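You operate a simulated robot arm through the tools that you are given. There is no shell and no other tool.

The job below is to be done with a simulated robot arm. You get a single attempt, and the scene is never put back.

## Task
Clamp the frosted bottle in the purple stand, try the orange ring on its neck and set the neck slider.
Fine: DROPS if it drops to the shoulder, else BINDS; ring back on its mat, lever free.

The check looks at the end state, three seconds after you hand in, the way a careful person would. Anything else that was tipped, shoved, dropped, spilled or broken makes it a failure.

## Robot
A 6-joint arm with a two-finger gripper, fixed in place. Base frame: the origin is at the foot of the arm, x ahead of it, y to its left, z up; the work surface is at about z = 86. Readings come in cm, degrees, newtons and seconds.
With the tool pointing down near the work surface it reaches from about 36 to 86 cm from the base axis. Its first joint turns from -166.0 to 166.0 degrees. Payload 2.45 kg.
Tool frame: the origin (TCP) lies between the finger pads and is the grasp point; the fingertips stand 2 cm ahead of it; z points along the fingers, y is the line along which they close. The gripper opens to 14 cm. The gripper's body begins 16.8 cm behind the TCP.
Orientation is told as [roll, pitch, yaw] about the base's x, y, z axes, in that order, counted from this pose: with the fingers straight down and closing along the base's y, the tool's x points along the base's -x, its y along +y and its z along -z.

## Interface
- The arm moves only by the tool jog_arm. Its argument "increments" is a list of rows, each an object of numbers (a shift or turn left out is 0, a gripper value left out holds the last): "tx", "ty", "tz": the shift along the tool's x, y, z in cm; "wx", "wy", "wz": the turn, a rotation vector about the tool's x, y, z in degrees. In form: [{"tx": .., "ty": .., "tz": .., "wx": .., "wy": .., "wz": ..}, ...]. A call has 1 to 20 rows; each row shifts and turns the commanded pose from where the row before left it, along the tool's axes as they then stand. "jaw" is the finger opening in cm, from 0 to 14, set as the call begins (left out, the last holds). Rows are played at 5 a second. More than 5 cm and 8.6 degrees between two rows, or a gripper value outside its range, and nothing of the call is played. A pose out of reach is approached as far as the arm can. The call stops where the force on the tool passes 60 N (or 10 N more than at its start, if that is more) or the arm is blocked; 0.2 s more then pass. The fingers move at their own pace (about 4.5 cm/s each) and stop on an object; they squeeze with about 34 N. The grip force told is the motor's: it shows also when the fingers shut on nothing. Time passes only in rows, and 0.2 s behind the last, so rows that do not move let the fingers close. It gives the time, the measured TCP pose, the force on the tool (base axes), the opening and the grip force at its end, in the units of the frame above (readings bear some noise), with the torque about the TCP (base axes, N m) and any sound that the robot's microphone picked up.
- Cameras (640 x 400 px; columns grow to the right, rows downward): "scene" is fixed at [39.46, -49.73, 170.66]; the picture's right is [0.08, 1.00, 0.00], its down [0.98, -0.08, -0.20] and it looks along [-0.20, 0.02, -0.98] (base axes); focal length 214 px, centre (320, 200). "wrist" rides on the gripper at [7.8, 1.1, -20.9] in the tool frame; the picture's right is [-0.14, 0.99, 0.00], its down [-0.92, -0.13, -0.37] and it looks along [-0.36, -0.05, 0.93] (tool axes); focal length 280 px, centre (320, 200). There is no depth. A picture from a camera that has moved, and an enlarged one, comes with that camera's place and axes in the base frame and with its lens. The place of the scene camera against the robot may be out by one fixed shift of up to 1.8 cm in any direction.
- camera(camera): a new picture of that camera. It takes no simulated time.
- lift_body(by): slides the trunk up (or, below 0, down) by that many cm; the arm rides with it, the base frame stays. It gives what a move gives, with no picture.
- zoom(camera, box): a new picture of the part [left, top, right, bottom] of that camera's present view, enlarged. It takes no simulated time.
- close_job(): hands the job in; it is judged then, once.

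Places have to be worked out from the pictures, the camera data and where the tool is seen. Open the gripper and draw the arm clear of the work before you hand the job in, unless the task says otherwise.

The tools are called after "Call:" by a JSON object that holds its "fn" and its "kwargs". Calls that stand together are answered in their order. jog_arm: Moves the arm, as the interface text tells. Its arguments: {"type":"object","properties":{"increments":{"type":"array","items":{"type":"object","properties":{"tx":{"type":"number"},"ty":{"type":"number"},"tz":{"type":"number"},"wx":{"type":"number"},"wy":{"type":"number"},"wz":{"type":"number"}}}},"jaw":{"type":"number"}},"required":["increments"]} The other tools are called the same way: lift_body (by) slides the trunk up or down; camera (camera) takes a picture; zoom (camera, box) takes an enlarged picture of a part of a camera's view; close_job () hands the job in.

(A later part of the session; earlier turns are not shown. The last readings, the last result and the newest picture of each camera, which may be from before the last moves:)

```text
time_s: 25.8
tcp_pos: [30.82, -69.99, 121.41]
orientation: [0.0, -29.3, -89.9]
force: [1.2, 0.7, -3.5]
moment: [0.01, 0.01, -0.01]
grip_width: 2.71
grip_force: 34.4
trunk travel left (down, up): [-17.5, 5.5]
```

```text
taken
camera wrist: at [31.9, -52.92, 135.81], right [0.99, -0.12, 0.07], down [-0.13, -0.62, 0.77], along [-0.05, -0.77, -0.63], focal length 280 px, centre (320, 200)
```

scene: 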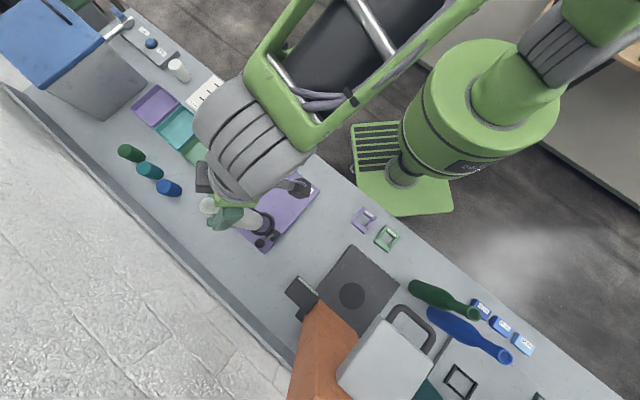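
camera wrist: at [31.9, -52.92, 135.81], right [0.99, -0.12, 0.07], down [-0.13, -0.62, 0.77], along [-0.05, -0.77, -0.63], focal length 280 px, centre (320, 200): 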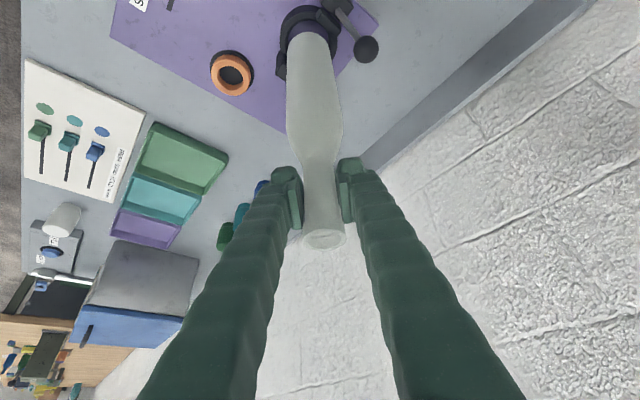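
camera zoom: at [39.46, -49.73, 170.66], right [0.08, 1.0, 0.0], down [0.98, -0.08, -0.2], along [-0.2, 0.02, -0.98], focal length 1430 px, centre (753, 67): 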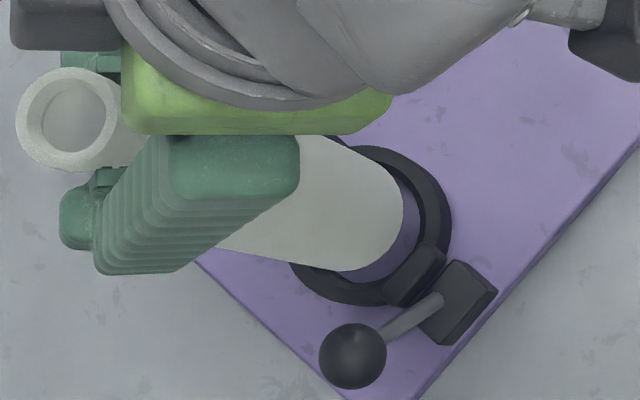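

In both cameras the base needs about +0.2 cm in x to be concentric with the collar at (31.15, -70.5). I'll apply that, lower 2.5 cm to jaw level and check forces.

Call:
{"fn": "jog_arm", "kwargs": {"increments": [{"tx": 0.04, "ty": 0.2, "tz": -0.02}, {"tx": 0.306, "tz": 0.545}, {"tx": 0.306, "tz": 0.545}, {"tx": 0.306, "tz": 0.545}, {"tx": 0.306, "tz": 0.545}, {}]}}

Call:
{"fn": "zoom", "kwargs": {"camera": "wrist", "box": [250, 0, 390, 110]}}

Call:
{"fn": "zoom", "kwargs": {"camera": "scene", "box": [220, 190, 290, 250]}}

```text
time_s: 27.2
tcp_pos: [31.15, -69.88, 118.79]
orientation: [0.0, -29.1, -89.9]
force: [1.3, 0.1, -3.4]
moment: [0.04, 0.0, 0.0]
grip_width: 2.7
grip_force: 33.5
trunk travel left (down, up): [-17.5, 5.5]
```

```text
3.64 times, centred on (320, 55) of wrist
camera zoom: at [32.13, -52.87, 133.28], right [0.99, -0.12, 0.07], down [-0.13, -0.62, 0.77], along [-0.05, -0.77, -0.63], focal length 1020 px, centre (320, 727)
```

zoom: 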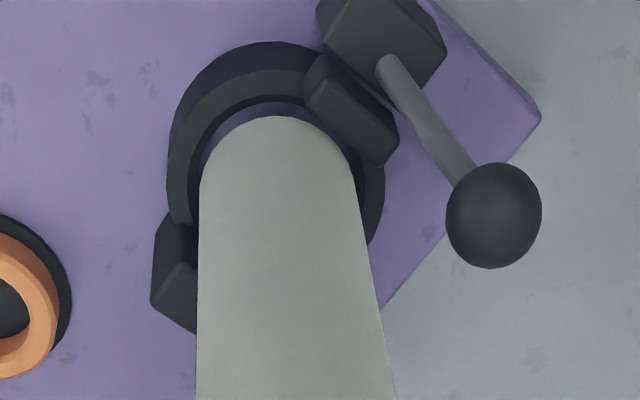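

```text
6.67 times, centred on (255, 220) of scene
camera zoom: at [39.46, -49.73, 170.66], right [0.08, 1.0, 0.0], down [0.98, -0.08, -0.2], along [-0.2, 0.02, -0.98], focal length 1430 px, centre (753, 67)
```

zoom: 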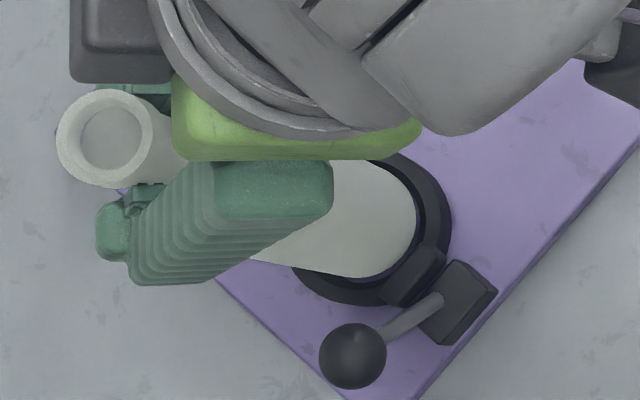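

Both views show the base nearly concentric, with maybe 0.15 cm needed outward in y. I'll adjust and lower 2 cm into the collar mouth, watching force.

Call:
{"fn": "jog_arm", "kwargs": {"increments": [{"tx": -0.13, "tz": 0.07}, {"tx": 0.245, "tz": 0.436}, {"tx": 0.245, "tz": 0.436}, {"tx": 0.245, "tz": 0.436}, {"tx": 0.245, "tz": 0.436}, {}]}}

Call:
{"fn": "zoom", "kwargs": {"camera": "wrist", "box": [250, 0, 390, 110]}}

Call:
{"fn": "zoom", "kwargs": {"camera": "scene", "box": [220, 190, 290, 250]}}

```text
time_s: 28.6
tcp_pos: [30.99, -70.05, 116.85]
orientation: [0.0, -29.1, -89.7]
force: [0.0, 0.3, -4.8]
moment: [0.05, 0.02, 0.02]
grip_width: 2.68
grip_force: 34.3
trunk travel left (down, up): [-17.5, 5.5]
```

```text
3.64 times, centred on (320, 55) of wrist
camera zoom: at [32.11, -52.97, 131.25], right [0.99, -0.12, 0.07], down [-0.13, -0.62, 0.77], along [-0.05, -0.77, -0.63], focal length 1020 px, centre (320, 727)
```

zoom: 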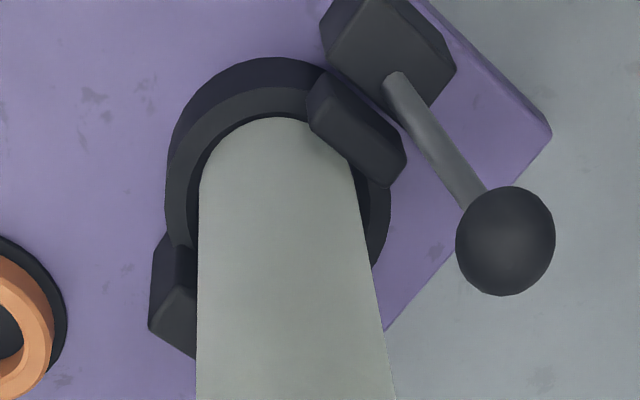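

```text
6.67 times, centred on (255, 220) of scene
camera zoom: at [39.46, -49.73, 170.66], right [0.08, 1.0, 0.0], down [0.98, -0.08, -0.2], along [-0.2, 0.02, -0.98], focal length 1430 px, centre (753, 67)
```

zoom: 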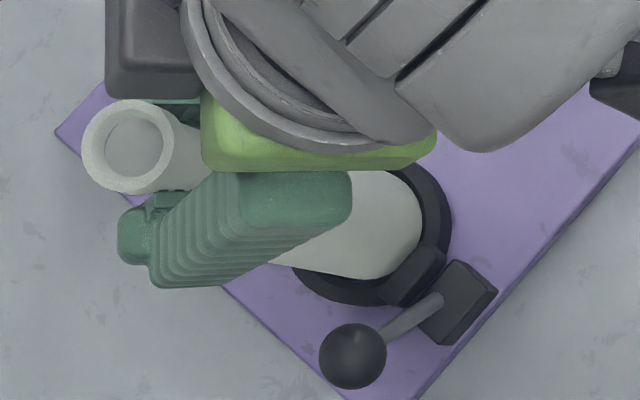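

No contact so far (force is still just the weight) and the base is at about collar-top level. I'll lower another 1 cm in small steps.

Call:
{"fn": "jog_arm", "kwargs": {"increments": [{"tx": 0.122, "tz": 0.218}, {"tx": 0.122, "tz": 0.218}, {"tx": 0.122, "tz": 0.218}, {"tx": 0.122, "tz": 0.218}, {}]}}

Call:
{"fn": "zoom", "kwargs": {"camera": "wrist", "box": [250, 0, 390, 110]}}

```text
time_s: 29.8
tcp_pos: [31.15, -70.15, 115.81]
orientation: [0.0, -29.1, -89.8]
force: [0.5, -2.4, -4.1]
moment: [-0.52, -0.07, 0.01]
grip_width: 2.68
grip_force: 34.4
trunk travel left (down, up): [-17.5, 5.5]
```

```text
3.64 times, centred on (320, 55) of wrist
camera zoom: at [32.11, -53.03, 130.22], right [0.99, -0.12, 0.07], down [-0.13, -0.62, 0.77], along [-0.05, -0.77, -0.63], focal length 1020 px, centre (320, 727)
```

zoom: 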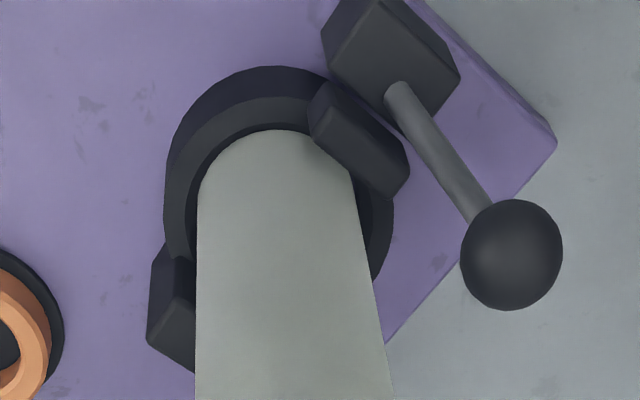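

There is a lateral contact: the near rim pushes the base toward -y with about 2.4 N. I'll shift 0.35 cm in -y to relieve it.

Call:
{"fn": "jog_arm", "kwargs": {"increments": [{"tx": -0.15, "tz": 0.085}, {"tx": -0.15, "tz": 0.085}, {}]}}

Call:
{"fn": "zoom", "kwargs": {"camera": "wrist", "box": [250, 0, 390, 110]}}

```text
time_s: 30.6
tcp_pos: [31.12, -70.5, 115.78]
orientation: [-0.1, -29.0, -90.0]
force: [0.8, 1.3, -5.4]
moment: [0.2, -0.06, 0.01]
grip_width: 2.7
grip_force: 34.3
trunk travel left (down, up): [-17.5, 5.5]
```

```text
3.64 times, centred on (320, 55) of wrist
camera zoom: at [32.11, -53.35, 130.21], right [0.99, -0.12, 0.07], down [-0.13, -0.63, 0.77], along [-0.05, -0.77, -0.63], focal length 1020 px, centre (320, 727)
```

zoom: 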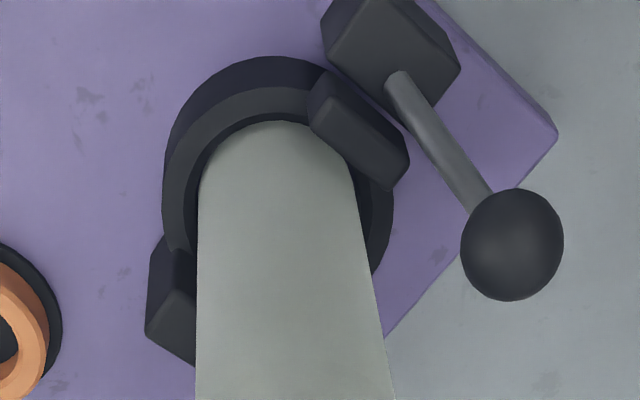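

The force reversed to +1.3 N, so the neutral spot is about +0.12 cm back. I'll apply that and keep lowering in small steps.

Call:
{"fn": "jog_arm", "kwargs": {"increments": [{"tx": 0.105, "tz": -0.058}, {"tx": 0.122, "tz": 0.218}, {"tx": 0.122, "tz": 0.218}, {"tx": 0.122, "tz": 0.218}, {}]}}

Call:
{"fn": "zoom", "kwargs": {"camera": "wrist", "box": [250, 0, 390, 110]}}

```text
time_s: 31.8
tcp_pos: [31.01, -70.27, 115.09]
orientation: [-0.1, -29.0, -89.8]
force: [-0.4, 0.3, -4.9]
moment: [0.02, -0.01, 0.01]
grip_width: 2.68
grip_force: 34.1
trunk travel left (down, up): [-17.5, 5.5]
```

```text
3.64 times, centred on (320, 55) of wrist
camera zoom: at [32.07, -53.22, 129.48], right [0.99, -0.12, 0.07], down [-0.13, -0.62, 0.77], along [-0.05, -0.77, -0.63], focal length 1020 px, centre (320, 727)
```

zoom: 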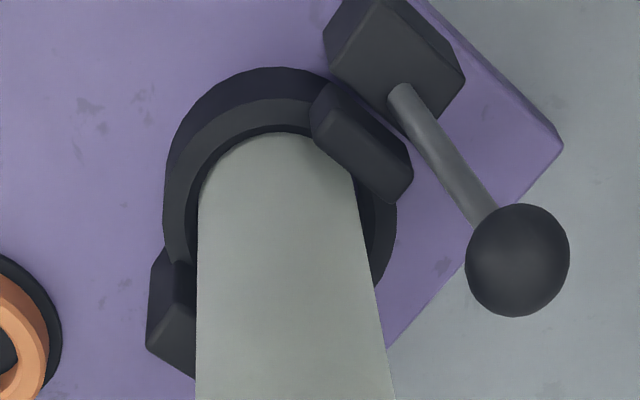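

Forces are clean: the bottle is inside the collar with no lateral load. I'll lower in small steps until it touches the plate.

Call:
{"fn": "jog_arm", "kwargs": {"increments": [{"tx": 0.122, "tz": 0.218}, {"tx": 0.122, "tz": 0.218}, {"tx": 0.122, "tz": 0.218}, {}]}}

```text
time_s: 32.8
tcp_pos: [31.09, -70.34, 114.59]
orientation: [0.2, -29.3, -89.8]
force: [-0.4, 3.9, 11.1]
moment: [0.5, 0.03, -0.03]
grip_width: 2.67
grip_force: 34.0
trunk travel left (down, up): [-17.5, 5.5]
```

Contact with the plate at 11 N: the bottle is seated. I'll relieve the load slightly, then open the fingers to 6 cm.

Call:
{"fn": "jog_arm", "kwargs": {"increments": [{"tx": -0.09, "tz": -0.15}, {}]}}

Call:
{"fn": "jog_arm", "kwargs": {"increments": [{}, {}, {}, {}], "jaw": 6}}

Call:
{"fn": "camera", "kwargs": {"camera": "wrist"}}

Call:
{"fn": "zoom", "kwargs": {"camera": "scene", "box": [220, 170, 290, 250]}}

```text
time_s: 33.4
tcp_pos: [31.03, -70.21, 114.47]
orientation: [-0.1, -29.2, -89.9]
force: [0.9, -2.2, 3.9]
moment: [-0.76, -0.16, 0.01]
grip_width: 2.69
grip_force: 33.9
trunk travel left (down, up): [-17.5, 5.5]
```

```text
time_s: 34.4
tcp_pos: [31.14, -70.21, 114.53]
orientation: [0.0, -29.1, -90.0]
force: [-0.1, 0.1, -0.3]
moment: [0.03, -0.06, -0.01]
grip_width: 5.98
grip_force: 0.1
trunk travel left (down, up): [-17.5, 5.5]
```

```text
taken
camera wrist: at [32.09, -53.22, 128.91], right [0.99, -0.12, 0.07], down [-0.13, -0.62, 0.77], along [-0.05, -0.77, -0.63], focal length 280 px, centre (320, 200)
```

wrist: 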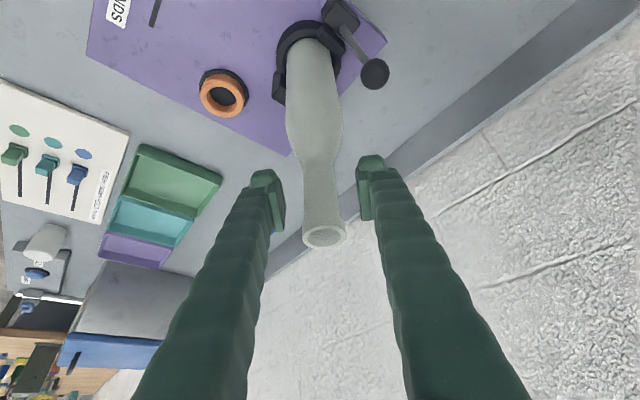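

```text
5.00 times, centred on (255, 210) of scene
camera zoom: at [39.46, -49.73, 170.66], right [0.08, 1.0, 0.0], down [0.98, -0.08, -0.2], along [-0.2, 0.02, -0.98], focal length 1072 px, centre (645, 150)
```

zoom: 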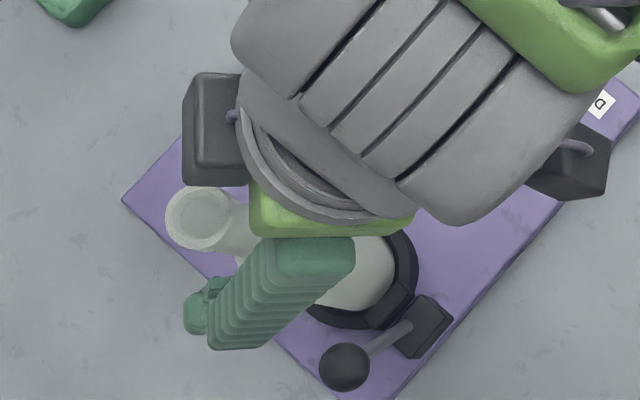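

The bottle stands free in the collar. I'll back the open fingers off the neck toward the robot, then raise the trunk for more reach at height.

Call:
{"fn": "jog_arm", "kwargs": {"increments": [{"tx": 1.3, "tz": -0.73}, {"tx": 1.75, "tz": -0.98}, {"tx": 1.75, "tz": -0.98}, {"tx": 1.75, "tz": -0.98}, {"tx": 1.0, "tz": -0.56}, {}]}}

Call:
{"fn": "camera", "kwargs": {"camera": "wrist"}}

```text
time_s: 35.8
tcp_pos: [31.02, -61.64, 114.48]
orientation: [0.0, -29.2, -90.0]
force: [0.1, 0.5, 0.3]
moment: [0.02, 0.04, -0.01]
grip_width: 6.01
grip_force: 0.1
trunk travel left (down, up): [-17.5, 5.5]
```

```text
taken
camera wrist: at [32.08, -44.56, 128.99], right [0.99, -0.12, 0.07], down [-0.13, -0.62, 0.77], along [-0.05, -0.77, -0.63], focal length 280 px, centre (320, 200)
```

wrist: 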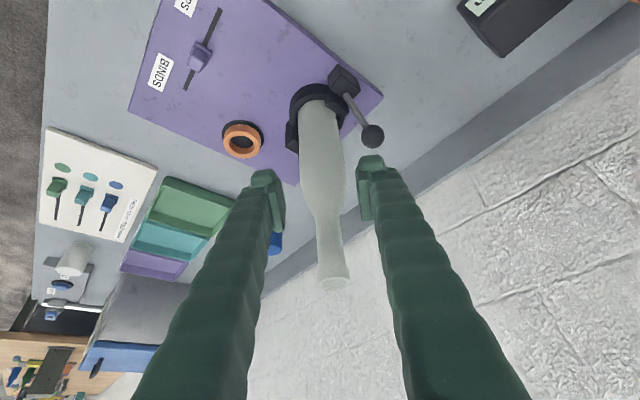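

The fingers are clear and the bottle stands upright. Next I raise the trunk 5 cm.

Call:
{"fn": "lift_body", "kwargs": {"by": 5}}

Call:
{"fn": "jog_arm", "kwargs": {"increments": [{"tx": -1.3, "tz": -2.3}, {"tx": -1.3, "tz": -2.3}, {"wy": 7.3}, {"wy": 7.3}, {"wy": 7.3}, {"wy": 7.3}, {}]}}

```text
time_s: 36.7
tcp_pos: [31.07, -61.6, 119.64]
orientation: [0.0, -29.2, -90.0]
force: [0.0, -0.1, -0.3]
moment: [-0.01, 0.02, 0.01]
grip_width: 6.02
grip_force: 0.1
trunk travel left (down, up): [-22.5, 0.5]
```

```text
time_s: 38.3
tcp_pos: [31.0, -61.65, 124.89]
orientation: [0.0, 0.2, -89.8]
force: [0.0, 0.8, -0.7]
moment: [-0.01, -0.05, 0.01]
grip_width: 6.0
grip_force: 0.0
trunk travel left (down, up): [-22.5, 0.5]
```

The tool is vertical. I'll yaw to -135° so the fingers close along the lever's swing direction, then take a look.

Call:
{"fn": "jog_arm", "kwargs": {"increments": [{"wz": 7.5}, {"wz": 7.5}, {"wz": 7.5}, {"wz": 7.5}, {"wz": 7.5}, {"wz": 7.6}, {}]}}

Call:
{"fn": "camera", "kwargs": {"camera": "wrist"}}

```text
time_s: 39.9
tcp_pos: [31.13, -61.77, 124.95]
orientation: [0.0, 0.0, -135.1]
force: [-0.4, -0.2, 0.5]
moment: [0.01, -0.05, -0.02]
grip_width: 6.01
grip_force: 0.0
trunk travel left (down, up): [-22.5, 0.5]
```

```text
taken
camera wrist: at [37.32, -56.89, 145.72], right [0.6, -0.8, 0.0], down [-0.74, -0.56, 0.37], along [-0.29, -0.22, -0.93], focal length 280 px, centre (320, 200)
```

wrist: 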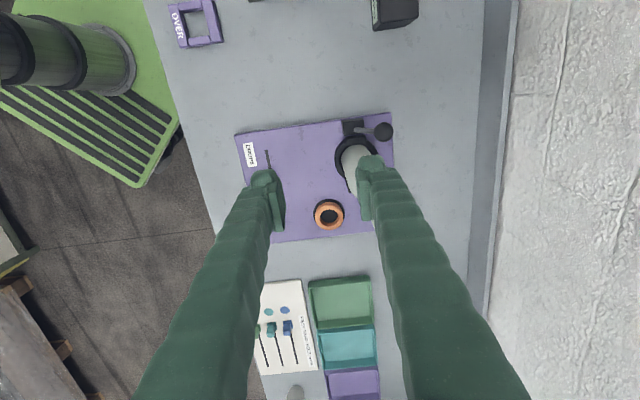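

Yaw -135 works. I'll zoom on the clamp and lever from this side.

Call:
{"fn": "zoom", "kwargs": {"camera": "wrist", "box": [320, 100, 420, 190]}}

```text
4.44 times, centred on (370, 145) of wrist
camera zoom: at [37.32, -56.89, 145.72], right [0.6, -0.8, 0.0], down [-0.74, -0.56, 0.37], along [-0.29, -0.22, -0.93], focal length 1246 px, centre (98, 444)
```

zoom: 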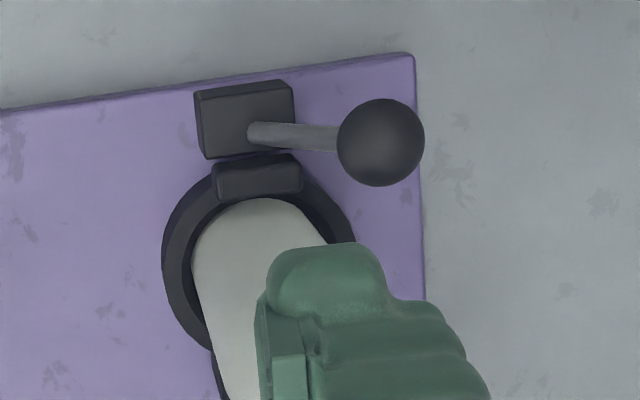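

The swing plane is along e2 (tool y), with the ball at about (38.2, -69.0, 99) and 3.2 cm in diameter. I'll move over the ball and descend with the fingertips still above it, to verify it's centred between the fingers.

Call:
{"fn": "jog_arm", "kwargs": {"increments": [{"ty": 3.4}, {"ty": 3.4}, {"ty": 3.3}, {"tz": 3}, {"tz": 3}, {"tz": 3}, {"tz": 3}, {"tz": 3}, {"tz": 3.4}, {}]}}

Call:
{"fn": "camera", "kwargs": {"camera": "wrist"}}

Call:
{"fn": "zoom", "kwargs": {"camera": "scene", "box": [220, 170, 320, 260]}}

```text
time_s: 42.1
tcp_pos: [38.27, -68.77, 106.36]
orientation: [0.0, 0.0, -135.0]
force: [0.3, 0.3, 0.1]
moment: [-0.05, 0.0, 0.0]
grip_width: 6.0
grip_force: 0.1
trunk travel left (down, up): [-22.5, 0.5]
```

```text
taken
camera wrist: at [44.48, -63.98, 127.32], right [0.6, -0.8, 0.0], down [-0.74, -0.56, 0.37], along [-0.29, -0.22, -0.93], focal length 280 px, centre (320, 200)
```

wrist: 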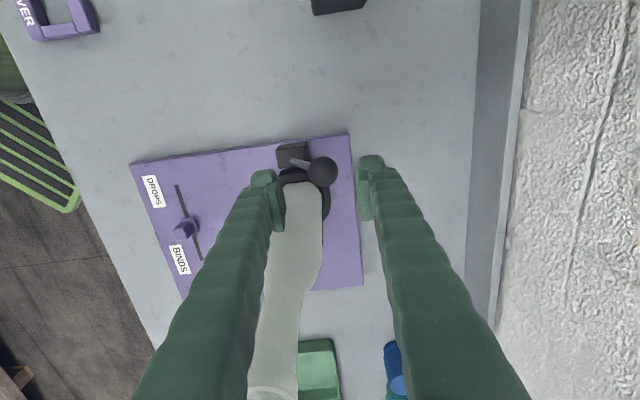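

```text
4.44 times, centred on (270, 215) of scene
camera zoom: at [39.46, -49.73, 170.66], right [0.08, 1.0, 0.0], down [0.98, -0.08, -0.2], along [-0.2, 0.02, -0.98], focal length 953 px, centre (542, 133)
```

zoom: 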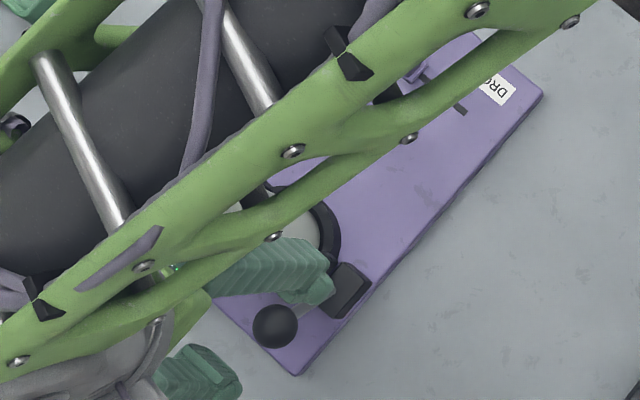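

The ball is at about (38.4, -68.9), nicely between the fingers. I'll descend so the fingers straddle it.

Call:
{"fn": "jog_arm", "kwargs": {"increments": [{"tz": 1.8}, {"tz": 1.8}, {"tz": 1.8}, {"tz": 1.6}, {}]}}

Call:
{"fn": "camera", "kwargs": {"camera": "wrist"}}

```text
time_s: 43.3
tcp_pos: [38.19, -68.72, 99.4]
orientation: [0.0, 0.1, -135.0]
force: [-0.3, -0.6, -0.6]
moment: [0.01, 0.01, -0.01]
grip_width: 5.98
grip_force: 0.1
trunk travel left (down, up): [-22.5, 0.5]
```

```text
taken
camera wrist: at [44.41, -63.96, 120.27], right [0.6, -0.8, 0.0], down [-0.74, -0.56, 0.37], along [-0.29, -0.22, -0.93], focal length 280 px, centre (320, 200)
```

wrist: 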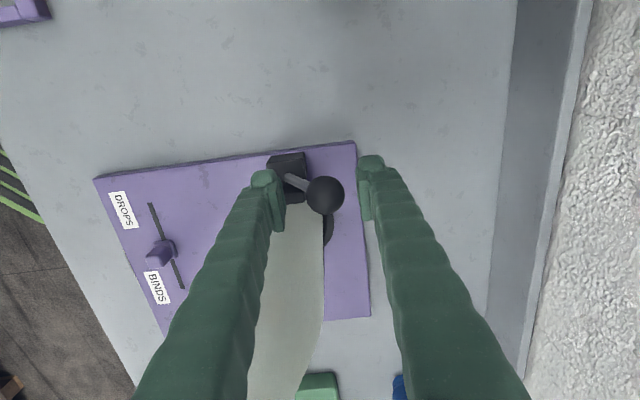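

The fingers straddle the ball. I'll push it first toward -e2 (toward the robot side) in small steps, watching force to learn the lever's free direction.

Call:
{"fn": "jog_arm", "kwargs": {"increments": [{"ty": -0.6}, {"ty": -0.6}, {"ty": -0.4}, {"ty": -0.3}, {}]}}

Call:
{"fn": "zoom", "kwargs": {"camera": "wrist", "box": [220, 120, 420, 260]}}

```text
time_s: 44.5
tcp_pos: [36.87, -67.5, 99.51]
orientation: [0.0, 0.0, -135.0]
force: [1.2, -0.5, 0.7]
moment: [-0.05, -0.01, -0.01]
grip_width: 6.13
grip_force: 0.9
trunk travel left (down, up): [-22.5, 0.5]
```

```text
2.86 times, centred on (320, 190) of wrist
camera zoom: at [43.08, -62.65, 120.34], right [0.6, -0.8, 0.0], down [-0.74, -0.56, 0.37], along [-0.29, -0.22, -0.93], focal length 801 px, centre (320, 229)
```

zoom: 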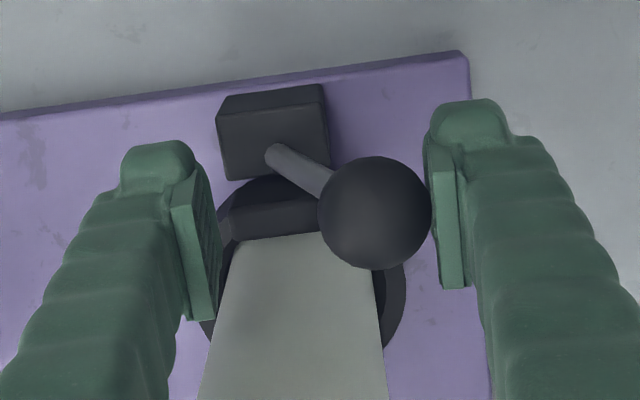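

Contact with the ball just began (finger displaced slightly). I'll continue in small pushes.

Call:
{"fn": "jog_arm", "kwargs": {"increments": [{"ty": -0.25}, {"ty": -0.25}, {"ty": -0.25}, {"ty": -0.25}, {}]}}

Call:
{"fn": "zoom", "kwargs": {"camera": "wrist", "box": [220, 120, 420, 260]}}

```text
time_s: 45.7
tcp_pos: [36.1, -66.78, 99.39]
orientation: [-0.1, 0.0, -135.0]
force: [1.5, -0.6, 0.6]
moment: [0.0, 0.0, 0.0]
grip_width: 6.06
grip_force: 0.4
trunk travel left (down, up): [-22.5, 0.5]
```

```text
2.86 times, centred on (320, 190) of wrist
camera zoom: at [42.37, -61.97, 120.3], right [0.6, -0.8, 0.0], down [-0.74, -0.56, 0.37], along [-0.29, -0.22, -0.93], focal length 801 px, centre (320, 229)
```

zoom: 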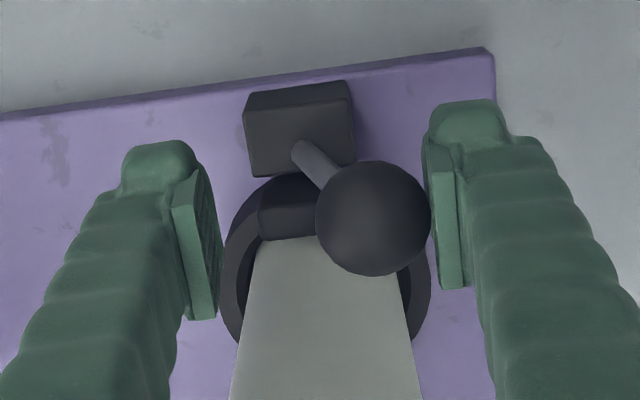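

The lever swings easily this way (about 1.5 N). I'll continue.

Call:
{"fn": "jog_arm", "kwargs": {"increments": [{"ty": -0.4}, {"ty": -0.4}, {"ty": -0.4}, {"ty": -0.4}, {"ty": -0.4}, {}]}}

Call:
{"fn": "zoom", "kwargs": {"camera": "wrist", "box": [220, 120, 420, 260]}}

```text
time_s: 47.1
tcp_pos: [34.66, -65.45, 99.55]
orientation: [0.0, -0.1, -134.9]
force: [1.1, 0.2, 0.2]
moment: [0.01, 0.02, -0.02]
grip_width: 6.02
grip_force: 0.0
trunk travel left (down, up): [-22.5, 0.5]
```

```text
2.86 times, centred on (320, 190) of wrist
camera zoom: at [40.98, -60.57, 120.28], right [0.6, -0.8, 0.0], down [-0.74, -0.56, 0.37], along [-0.29, -0.22, -0.93], focal length 801 px, centre (320, 229)
```

zoom: 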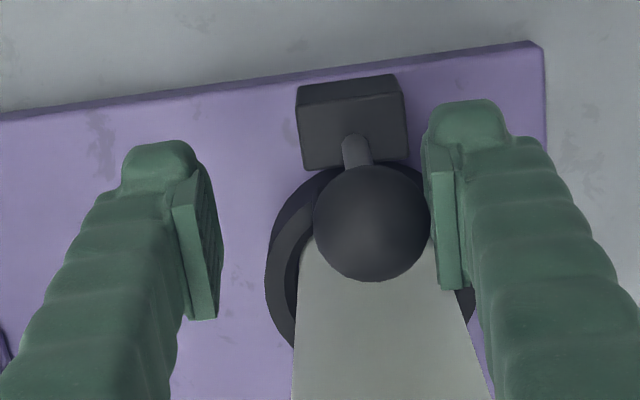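

The lever is now near vertical and still moves freely. Continuing toward -e2.

Call:
{"fn": "jog_arm", "kwargs": {"increments": [{"ty": -0.4}, {"ty": -0.4}, {"ty": -0.4}, {"ty": -0.4}, {"ty": -0.4}, {}]}}

Call:
{"fn": "zoom", "kwargs": {"camera": "wrist", "box": [220, 120, 420, 260]}}

```text
time_s: 48.5
tcp_pos: [33.33, -63.81, 99.37]
orientation: [0.1, 0.0, -135.0]
force: [-1.2, -0.5, 0.6]
moment: [0.0, 0.0, -0.01]
grip_width: 6.02
grip_force: 0.1
trunk travel left (down, up): [-22.5, 0.5]
```

```text
2.86 times, centred on (320, 190) of wrist
camera zoom: at [39.55, -59.14, 120.29], right [0.6, -0.8, 0.0], down [-0.74, -0.56, 0.37], along [-0.29, -0.22, -0.93], focal length 801 px, centre (320, 229)
```

zoom: 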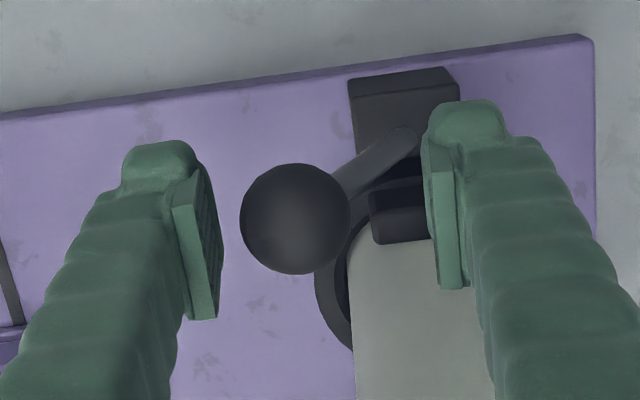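

The lever toggled over-centre to the -e2 side on its own. I'll follow it and press gently to check it's at its end stop, and look at the pad.

Call:
{"fn": "jog_arm", "kwargs": {"increments": [{"ty": -0.7}, {"ty": -0.7}, {"ty": -0.5}, {"ty": -0.3}, {}]}}

Call:
{"fn": "zoom", "kwargs": {"camera": "wrist", "box": [220, 120, 420, 260]}}

```text
time_s: 49.7
tcp_pos: [31.6, -62.38, 99.57]
orientation: [0.0, 0.1, -135.0]
force: [-0.5, -0.4, -0.3]
moment: [0.01, -0.03, 0.0]
grip_width: 6.01
grip_force: 0.6
trunk travel left (down, up): [-22.5, 0.5]
```

```text
2.86 times, centred on (320, 190) of wrist
camera zoom: at [37.98, -57.57, 120.35], right [0.6, -0.8, 0.0], down [-0.74, -0.56, 0.37], along [-0.29, -0.22, -0.93], focal length 801 px, centre (320, 229)
```

zoom: 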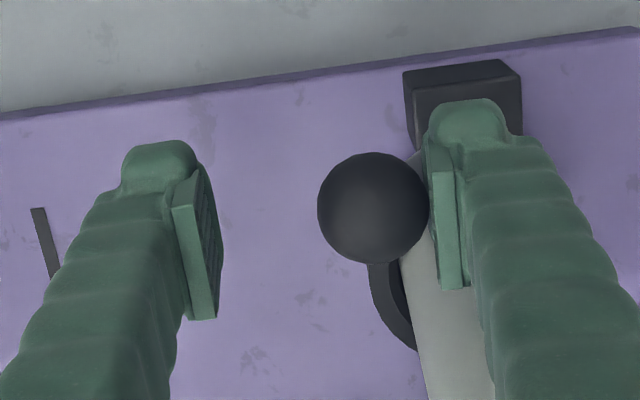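

The far finger just touches the ball. I'll give two small pushes to feel for the end stop.

Call:
{"fn": "jog_arm", "kwargs": {"increments": [{"ty": -0.2}, {"ty": -0.2}, {}]}}

Call:
{"fn": "zoom", "kwargs": {"camera": "wrist", "box": [220, 120, 420, 260]}}

```text
time_s: 50.5
tcp_pos: [31.63, -62.13, 99.52]
orientation: [-0.1, 0.0, -134.9]
force: [6.4, -4.4, -0.2]
moment: [-0.02, 0.01, 0.08]
grip_width: 6.5
grip_force: 3.3
trunk travel left (down, up): [-22.5, 0.5]
```

```text
2.86 times, centred on (320, 190) of wrist
camera zoom: at [37.79, -57.35, 120.32], right [0.6, -0.8, 0.0], down [-0.74, -0.56, 0.37], along [-0.29, -0.22, -0.93], focal length 801 px, centre (320, 229)
```

zoom: 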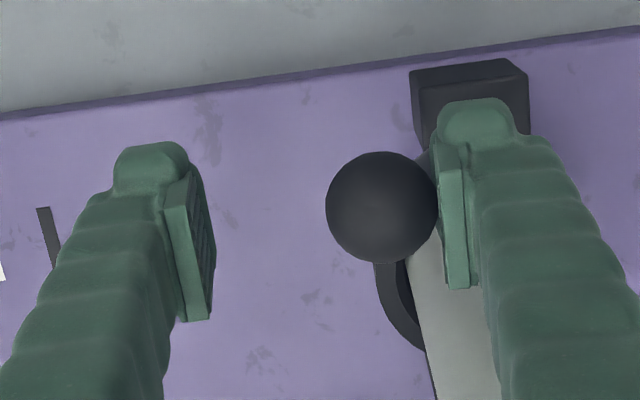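

The force rose to about 8 N, so the lever is at its end stop. I'll re-centre and rise clear of the ball, then look at whether the pad has closed on the bottle.

Call:
{"fn": "jog_arm", "kwargs": {"increments": [{"ty": 0.5}, {"ty": 0.7}, {"ty": 0.5}, {"tz": -2.5}, {"tz": -2.5}, {"tz": -3}, {"tz": -4}, {"tz": -4.5}, {"tz": -4.5}, {"tz": -4.5}, {}]}}

Call:
{"fn": "camera", "kwargs": {"camera": "wrist"}}

Call:
{"fn": "zoom", "kwargs": {"camera": "scene", "box": [220, 170, 320, 260]}}

```text
time_s: 52.9
tcp_pos: [32.7, -63.38, 124.94]
orientation: [-0.1, -0.1, -135.0]
force: [-0.6, -0.4, 0.6]
moment: [0.04, 0.01, -0.01]
grip_width: 6.01
grip_force: 0.1
trunk travel left (down, up): [-22.5, 0.5]
```

```text
taken
camera wrist: at [38.98, -58.59, 145.78], right [0.6, -0.8, 0.0], down [-0.74, -0.56, 0.37], along [-0.29, -0.22, -0.93], focal length 280 px, centre (320, 200)
```

wrist: 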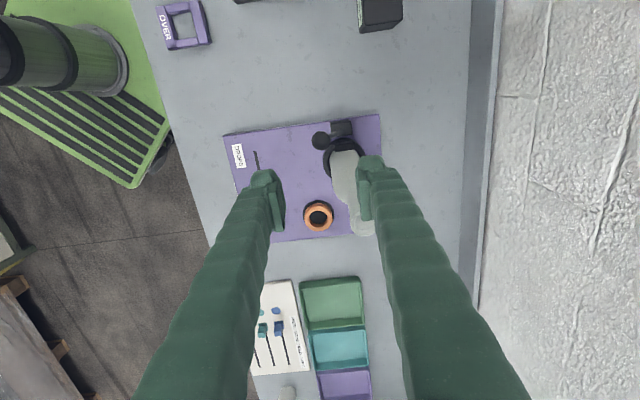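

```text
4.44 times, centred on (270, 215) of scene
camera zoom: at [39.46, -49.73, 170.66], right [0.08, 1.0, 0.0], down [0.98, -0.08, -0.2], along [-0.2, 0.02, -0.98], focal length 953 px, centre (542, 133)
```

zoom: 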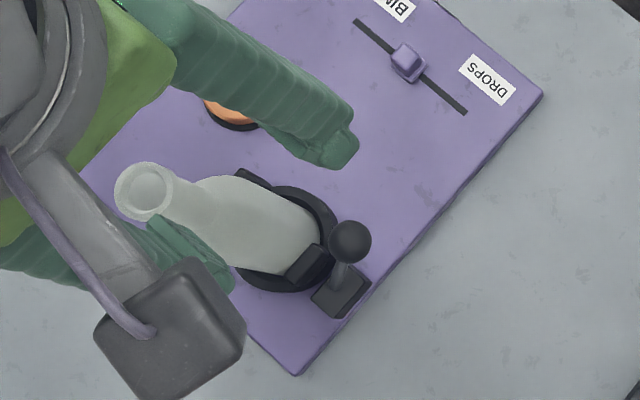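

Call:
{"fn": "zoom", "kwargs": {"camera": "wrist", "box": [290, 100, 400, 190]}}

Call:
{"fn": "zoom", "kwargs": {"camera": "scene", "box": [260, 205, 310, 245]}}

```text
4.44 times, centred on (345, 145) of wrist
camera zoom: at [38.98, -58.59, 145.78], right [0.6, -0.8, 0.0], down [-0.74, -0.56, 0.37], along [-0.29, -0.22, -0.93], focal length 1246 px, centre (209, 444)
```

zoom: 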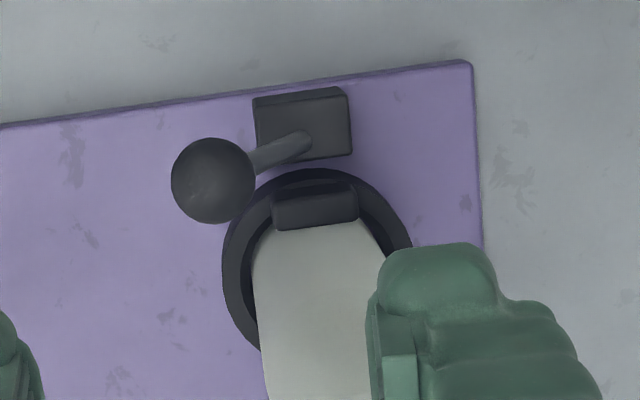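

```text
10.00 times, centred on (285, 225) of scene
camera zoom: at [39.46, -49.73, 170.66], right [0.08, 1.0, 0.0], down [0.98, -0.08, -0.2], along [-0.2, 0.02, -0.98], focal length 2145 px, centre (670, -50)
```

zoom: 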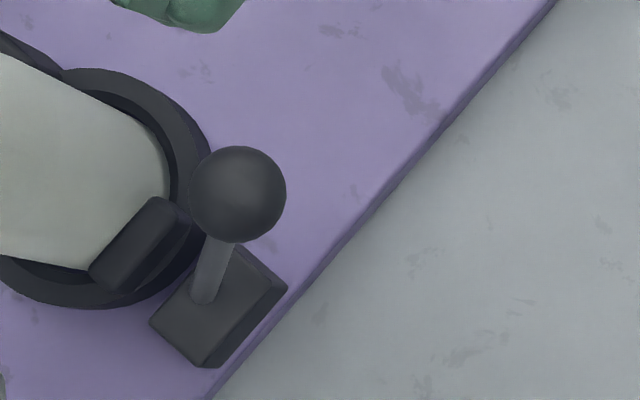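

The pad has closed onto the bottle: it is clamped. Now for the orange ring: I'll yaw back to -90, open to 9.5 cm and move above the ring for a closer look.

Call:
{"fn": "jog_arm", "kwargs": {"increments": [{"wz": -7.5}, {"wz": -7.5}, {"wz": -7.5}, {"wz": -7.5}, {"wz": -7.5}, {"wz": -7.5}, {}], "jaw": 9.5}}

Call:
{"fn": "jog_arm", "kwargs": {"increments": [{"tx": -1.8, "ty": -2.5}, {"tx": -1.8, "ty": -2.5}, {"tx": -1.8, "ty": -2.5}, {"tx": -1.8, "ty": -2.5}, {"tx": -1.8, "ty": -2.5}, {"tx": -1.6, "ty": -2.6}, {"tz": 4}, {"tz": 4}, {"tz": 4}, {"tz": 4}, {}]}}

Call:
{"fn": "camera", "kwargs": {"camera": "wrist"}}

```text
time_s: 54.5
tcp_pos: [32.61, -63.34, 125.03]
orientation: [0.0, 0.0, -89.9]
force: [-0.1, 0.5, -0.1]
moment: [-0.03, -0.03, 0.01]
grip_width: 9.51
grip_force: 0.0
trunk travel left (down, up): [-22.5, 0.5]
```

```text
time_s: 56.9
tcp_pos: [17.6, -73.95, 108.96]
orientation: [0.0, 0.0, -90.0]
force: [0.2, 0.0, -0.2]
moment: [0.05, 0.03, 0.01]
grip_width: 9.53
grip_force: 0.0
trunk travel left (down, up): [-22.5, 0.5]
```

```text
taken
camera wrist: at [18.66, -66.08, 129.84], right [0.99, -0.14, 0.0], down [-0.13, -0.92, 0.37], along [-0.05, -0.37, -0.93], focal length 280 px, centre (320, 200)
```

wrist: 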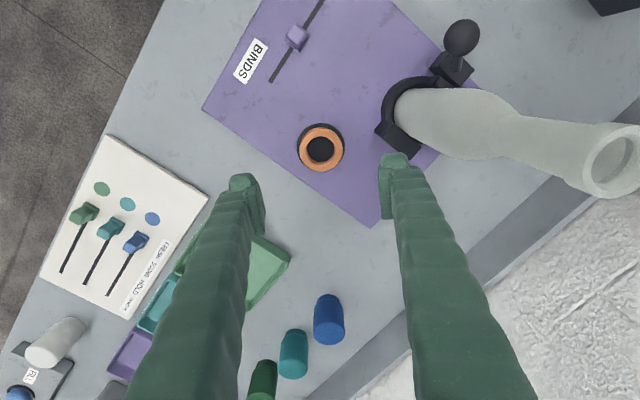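

Call:
{"fn": "zoom", "kwargs": {"camera": "wrist", "box": [285, 110, 360, 185]}}

```text
5.33 times, centred on (322, 148) of wrist
camera zoom: at [18.66, -66.08, 129.84], right [0.99, -0.14, 0.0], down [-0.13, -0.92, 0.37], along [-0.05, -0.37, -0.93], focal length 1495 px, centre (307, 480)
```

zoom: 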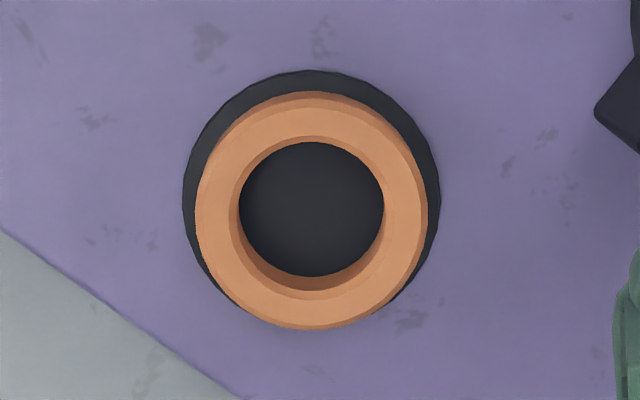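

Ring top centre is (17.7, -73.9, 90.15), outer diameter about 6.15 cm and bore about 3.9 cm. I'll narrow to 8.5 cm and descend to just above grasp height.

Call:
{"fn": "jog_arm", "kwargs": {"increments": [{"ty": 0.1, "tz": 3}, {"tz": 4}, {"tz": 4}, {"tz": 3.5}, {"tz": 1.5}, {}], "jaw": 8.5}}

Call:
{"fn": "camera", "kwargs": {"camera": "wrist"}}

```text
time_s: 58.3
tcp_pos: [17.6, -73.94, 92.99]
orientation: [0.0, 0.0, -90.0]
force: [0.1, -0.3, 0.2]
moment: [0.02, -0.02, 0.0]
grip_width: 8.51
grip_force: 0.1
trunk travel left (down, up): [-22.5, 0.5]
```

```text
taken
camera wrist: at [18.7, -66.04, 113.85], right [0.99, -0.14, 0.0], down [-0.13, -0.92, 0.37], along [-0.05, -0.36, -0.93], focal length 280 px, centre (320, 200)
```

wrist: 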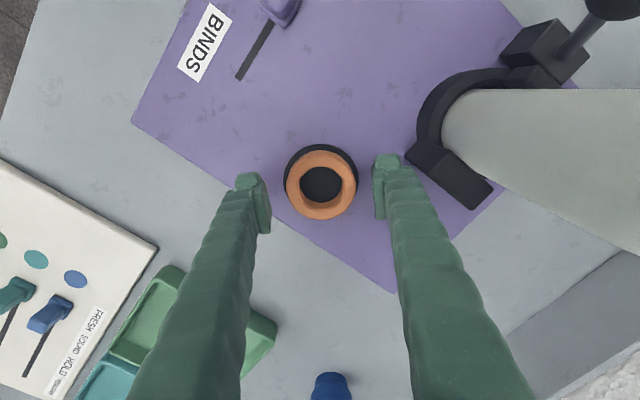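

The ring is centred between the fingers. I'll descend the last 2.1 cm in small steps.

Call:
{"fn": "jog_arm", "kwargs": {"increments": [{"ty": 0.1, "tz": 0.6}, {"tz": 0.6}, {"tz": 0.5}, {"tz": 0.4}, {}]}}

Call:
{"fn": "zoom", "kwargs": {"camera": "wrist", "box": [220, 120, 420, 260]}}

```text
time_s: 59.5
tcp_pos: [17.76, -73.81, 90.74]
orientation: [0.0, 0.0, -90.0]
force: [0.4, 1.0, -0.5]
moment: [-0.01, -0.01, 0.03]
grip_width: 8.5
grip_force: 0.1
trunk travel left (down, up): [-22.5, 0.5]
```

```text
2.86 times, centred on (320, 190) of wrist
camera zoom: at [18.82, -66.01, 111.72], right [0.99, -0.14, 0.0], down [-0.13, -0.92, 0.37], along [-0.05, -0.36, -0.93], focal length 801 px, centre (320, 229)
```

zoom: 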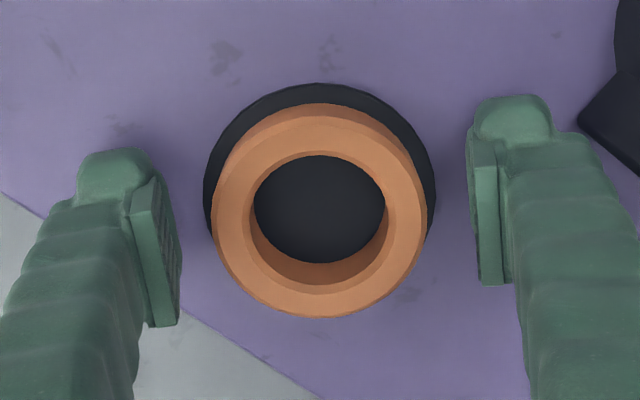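

No contact below. Closing on the ring now.

Call:
{"fn": "jog_arm", "kwargs": {"increments": [{}, {}, {}, {}, {}], "jaw": 0}}

Call:
{"fn": "zoom", "kwargs": {"camera": "wrist", "box": [220, 120, 420, 260]}}

```text
time_s: 60.7
tcp_pos: [17.71, -73.79, 90.95]
orientation: [0.0, -0.1, -90.0]
force: [-0.5, -0.4, 0.2]
moment: [0.0, 0.03, -0.01]
grip_width: 6.04
grip_force: 33.4
trunk travel left (down, up): [-22.5, 0.5]
```

```text
2.86 times, centred on (320, 190) of wrist
camera zoom: at [18.82, -66.01, 111.73], right [0.99, -0.14, 0.0], down [-0.13, -0.92, 0.37], along [-0.05, -0.36, -0.93], focal length 801 px, centre (320, 229)
```

zoom: 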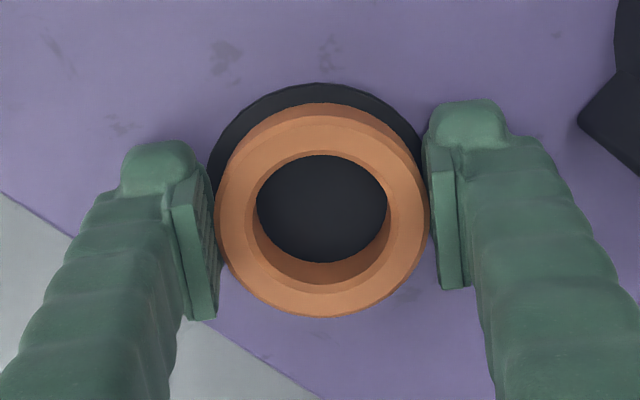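

The ring is gripped (outer diameter 6.04). I'll lift gently and check that it's held.

Call:
{"fn": "jog_arm", "kwargs": {"increments": [{"tz": -0.5}, {"tz": -1}, {"tz": -1.5}, {"tz": -2}, {"tz": -3}, {"tz": -4}, {"tz": -4}, {"tz": -4}, {"tz": -4}, {"tz": -4}, {"tz": -4}, {"tz": -2}, {}]}}

Call:
{"fn": "camera", "kwargs": {"camera": "wrist"}}

Call:
{"fn": "zoom", "kwargs": {"camera": "scene", "box": [200, 150, 320, 260]}}

```text
time_s: 63.5
tcp_pos: [17.81, -73.95, 125.01]
orientation: [0.0, 0.0, -90.1]
force: [-0.1, -0.7, -0.5]
moment: [0.01, -0.02, -0.02]
grip_width: 6.03
grip_force: 34.1
trunk travel left (down, up): [-22.5, 0.5]
```

```text
taken
camera wrist: at [18.86, -66.04, 145.86], right [0.99, -0.14, 0.0], down [-0.13, -0.92, 0.37], along [-0.05, -0.36, -0.93], focal length 280 px, centre (320, 200)
```

wrist: 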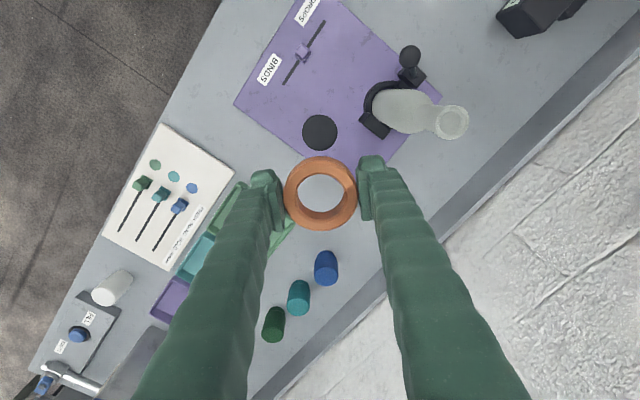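

```text
3.64 times, centred on (260, 205) of scene
camera zoom: at [39.46, -49.73, 170.66], right [0.08, 1.0, 0.0], down [0.98, -0.08, -0.2], along [-0.2, 0.02, -0.98], focal length 780 px, centre (538, 182)
```

zoom: 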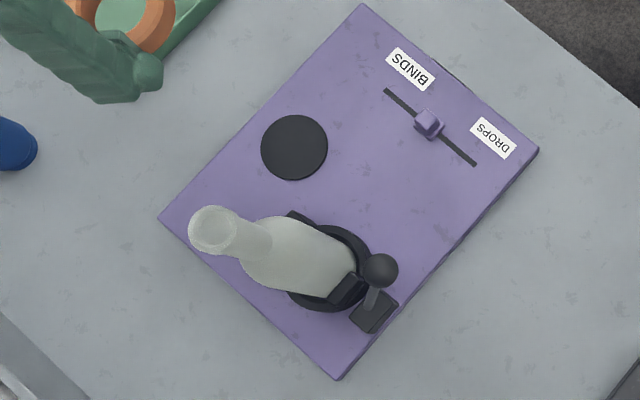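

The ring is held. I'll zoom to measure its bore at the known distance and to locate the bottle mouth.

Call:
{"fn": "zoom", "kwargs": {"camera": "wrist", "box": [270, 140, 370, 240]}}

Call:
{"fn": "zoom", "kwargs": {"camera": "wrist", "box": [360, 70, 480, 160]}}

```text
4.00 times, centred on (320, 190) of wrist
camera zoom: at [18.86, -66.04, 145.86], right [0.99, -0.14, 0.0], down [-0.13, -0.92, 0.37], along [-0.05, -0.36, -0.93], focal length 1122 px, centre (320, 240)
```

zoom: 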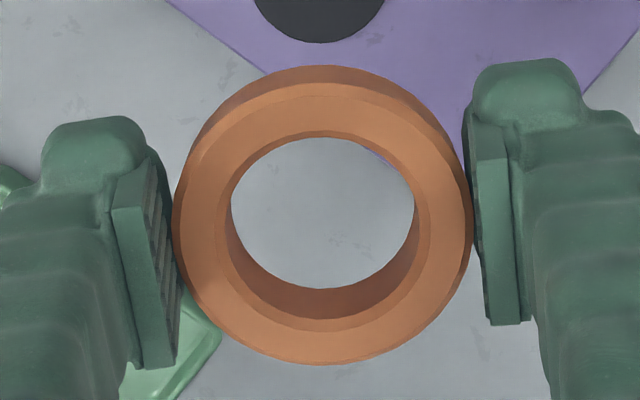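

```text
4.44 times, centred on (420, 115) of wrist
camera zoom: at [18.86, -66.04, 145.86], right [0.99, -0.14, 0.0], down [-0.13, -0.92, 0.37], along [-0.05, -0.36, -0.93], focal length 1246 px, centre (-124, 578)
```

zoom: 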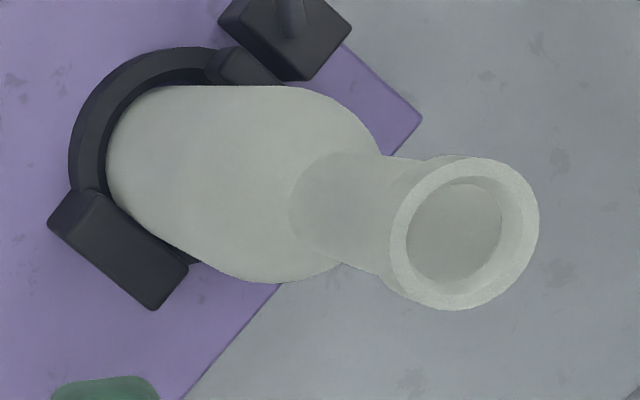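

The bore measures about 3.95 cm against a 3.05 cm bead. The mouth is at about (30.95, -70.6, 118.3). I'll carry the ring over the mouth, bottom edge 4 cm above, and check alignment.

Call:
{"fn": "jog_arm", "kwargs": {"increments": [{"tx": 0.3, "ty": 1.1}, {"tx": 0.58, "ty": 2.19}, {"tx": 0.58, "ty": 2.19}, {"tx": 0.58, "ty": 2.19}, {"tx": 0.58, "ty": 2.19}, {"tx": 0.58, "ty": 2.19}, {"tx": 0.3, "ty": 1.09}, {}]}}

Call:
{"fn": "camera", "kwargs": {"camera": "wrist"}}

Call:
{"fn": "zoom", "kwargs": {"camera": "wrist", "box": [270, 140, 370, 240]}}

Call:
{"fn": "zoom", "kwargs": {"camera": "scene", "box": [200, 160, 300, 250]}}

```text
time_s: 65.3
tcp_pos: [30.96, -70.46, 124.8]
orientation: [0.0, -0.1, -90.0]
force: [0.1, 0.4, -0.3]
moment: [-0.02, 0.0, -0.02]
grip_width: 6.03
grip_force: 34.0
trunk travel left (down, up): [-22.5, 0.5]
```

```text
taken
camera wrist: at [32.02, -62.56, 145.73], right [0.99, -0.14, 0.0], down [-0.13, -0.92, 0.37], along [-0.05, -0.36, -0.93], focal length 280 px, centre (320, 200)
```

wrist: 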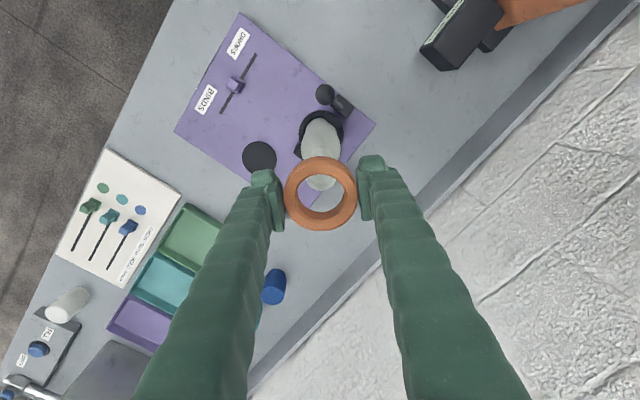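

```text
4.00 times, centred on (320, 190) of wrist
camera zoom: at [32.02, -62.56, 145.73], right [0.99, -0.14, 0.0], down [-0.13, -0.92, 0.37], along [-0.05, -0.36, -0.93], focal length 1122 px, centre (320, 240)
```

zoom: 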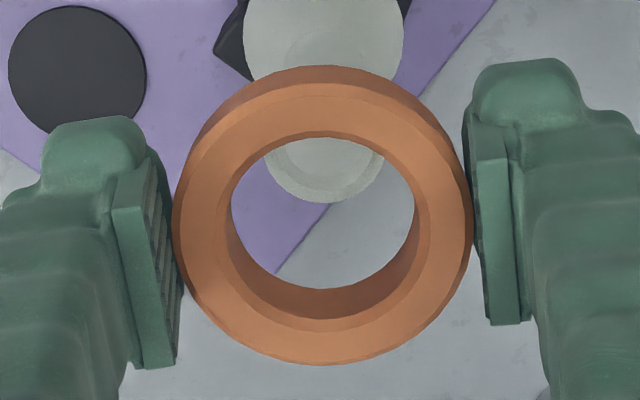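

```text
4.44 times, centred on (250, 205) of scene
camera zoom: at [39.46, -49.73, 170.66], right [0.08, 1.0, 0.0], down [0.98, -0.08, -0.2], along [-0.2, 0.02, -0.98], focal length 953 px, centre (631, 178)
```

zoom: 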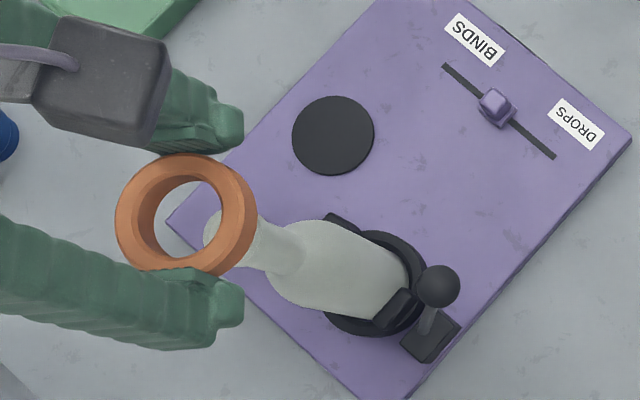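

The mouth appears at (31.05, -70.75), so I correct by (+0.1, -0.13) and lower so that the ring starts over the mouth, in steps with force checks.

Call:
{"fn": "jog_arm", "kwargs": {"increments": [{"tx": -0.13, "ty": 0.1}, {"tz": 1}, {"tz": 1}, {"tz": 0.8}, {}]}}

Call:
{"fn": "zoom", "kwargs": {"camera": "wrist", "box": [270, 140, 370, 240]}}

Call:
{"fn": "zoom", "kwargs": {"camera": "scene", "box": [200, 160, 300, 250]}}

```text
time_s: 66.5
tcp_pos: [30.91, -70.62, 121.97]
orientation: [0.0, 0.1, -90.0]
force: [-0.2, 0.2, 0.1]
moment: [0.01, 0.01, 0.01]
grip_width: 6.03
grip_force: 33.9
trunk travel left (down, up): [-22.5, 0.5]
```

```text
4.00 times, centred on (320, 190) of wrist
camera zoom: at [32.05, -62.7, 142.9], right [0.99, -0.14, 0.0], down [-0.13, -0.92, 0.37], along [-0.05, -0.36, -0.93], focal length 1122 px, centre (320, 240)
```

zoom: 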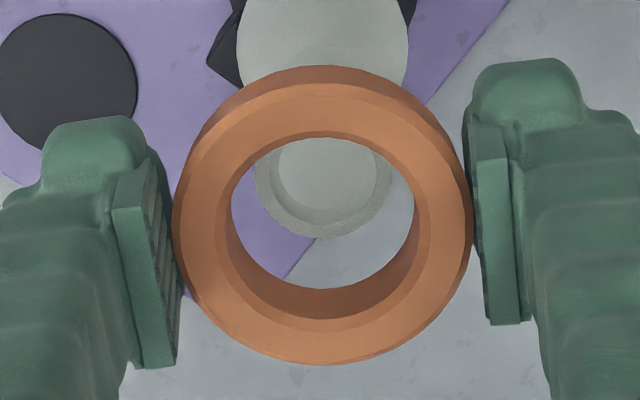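

```text
4.44 times, centred on (250, 205) of scene
camera zoom: at [39.46, -49.73, 170.66], right [0.08, 1.0, 0.0], down [0.98, -0.08, -0.2], along [-0.2, 0.02, -0.98], focal length 953 px, centre (631, 178)
```

zoom: 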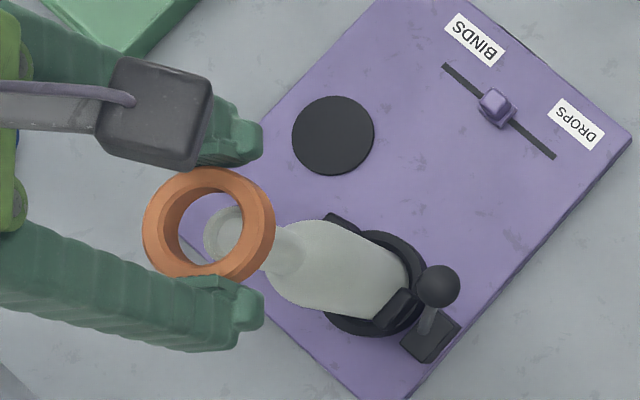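

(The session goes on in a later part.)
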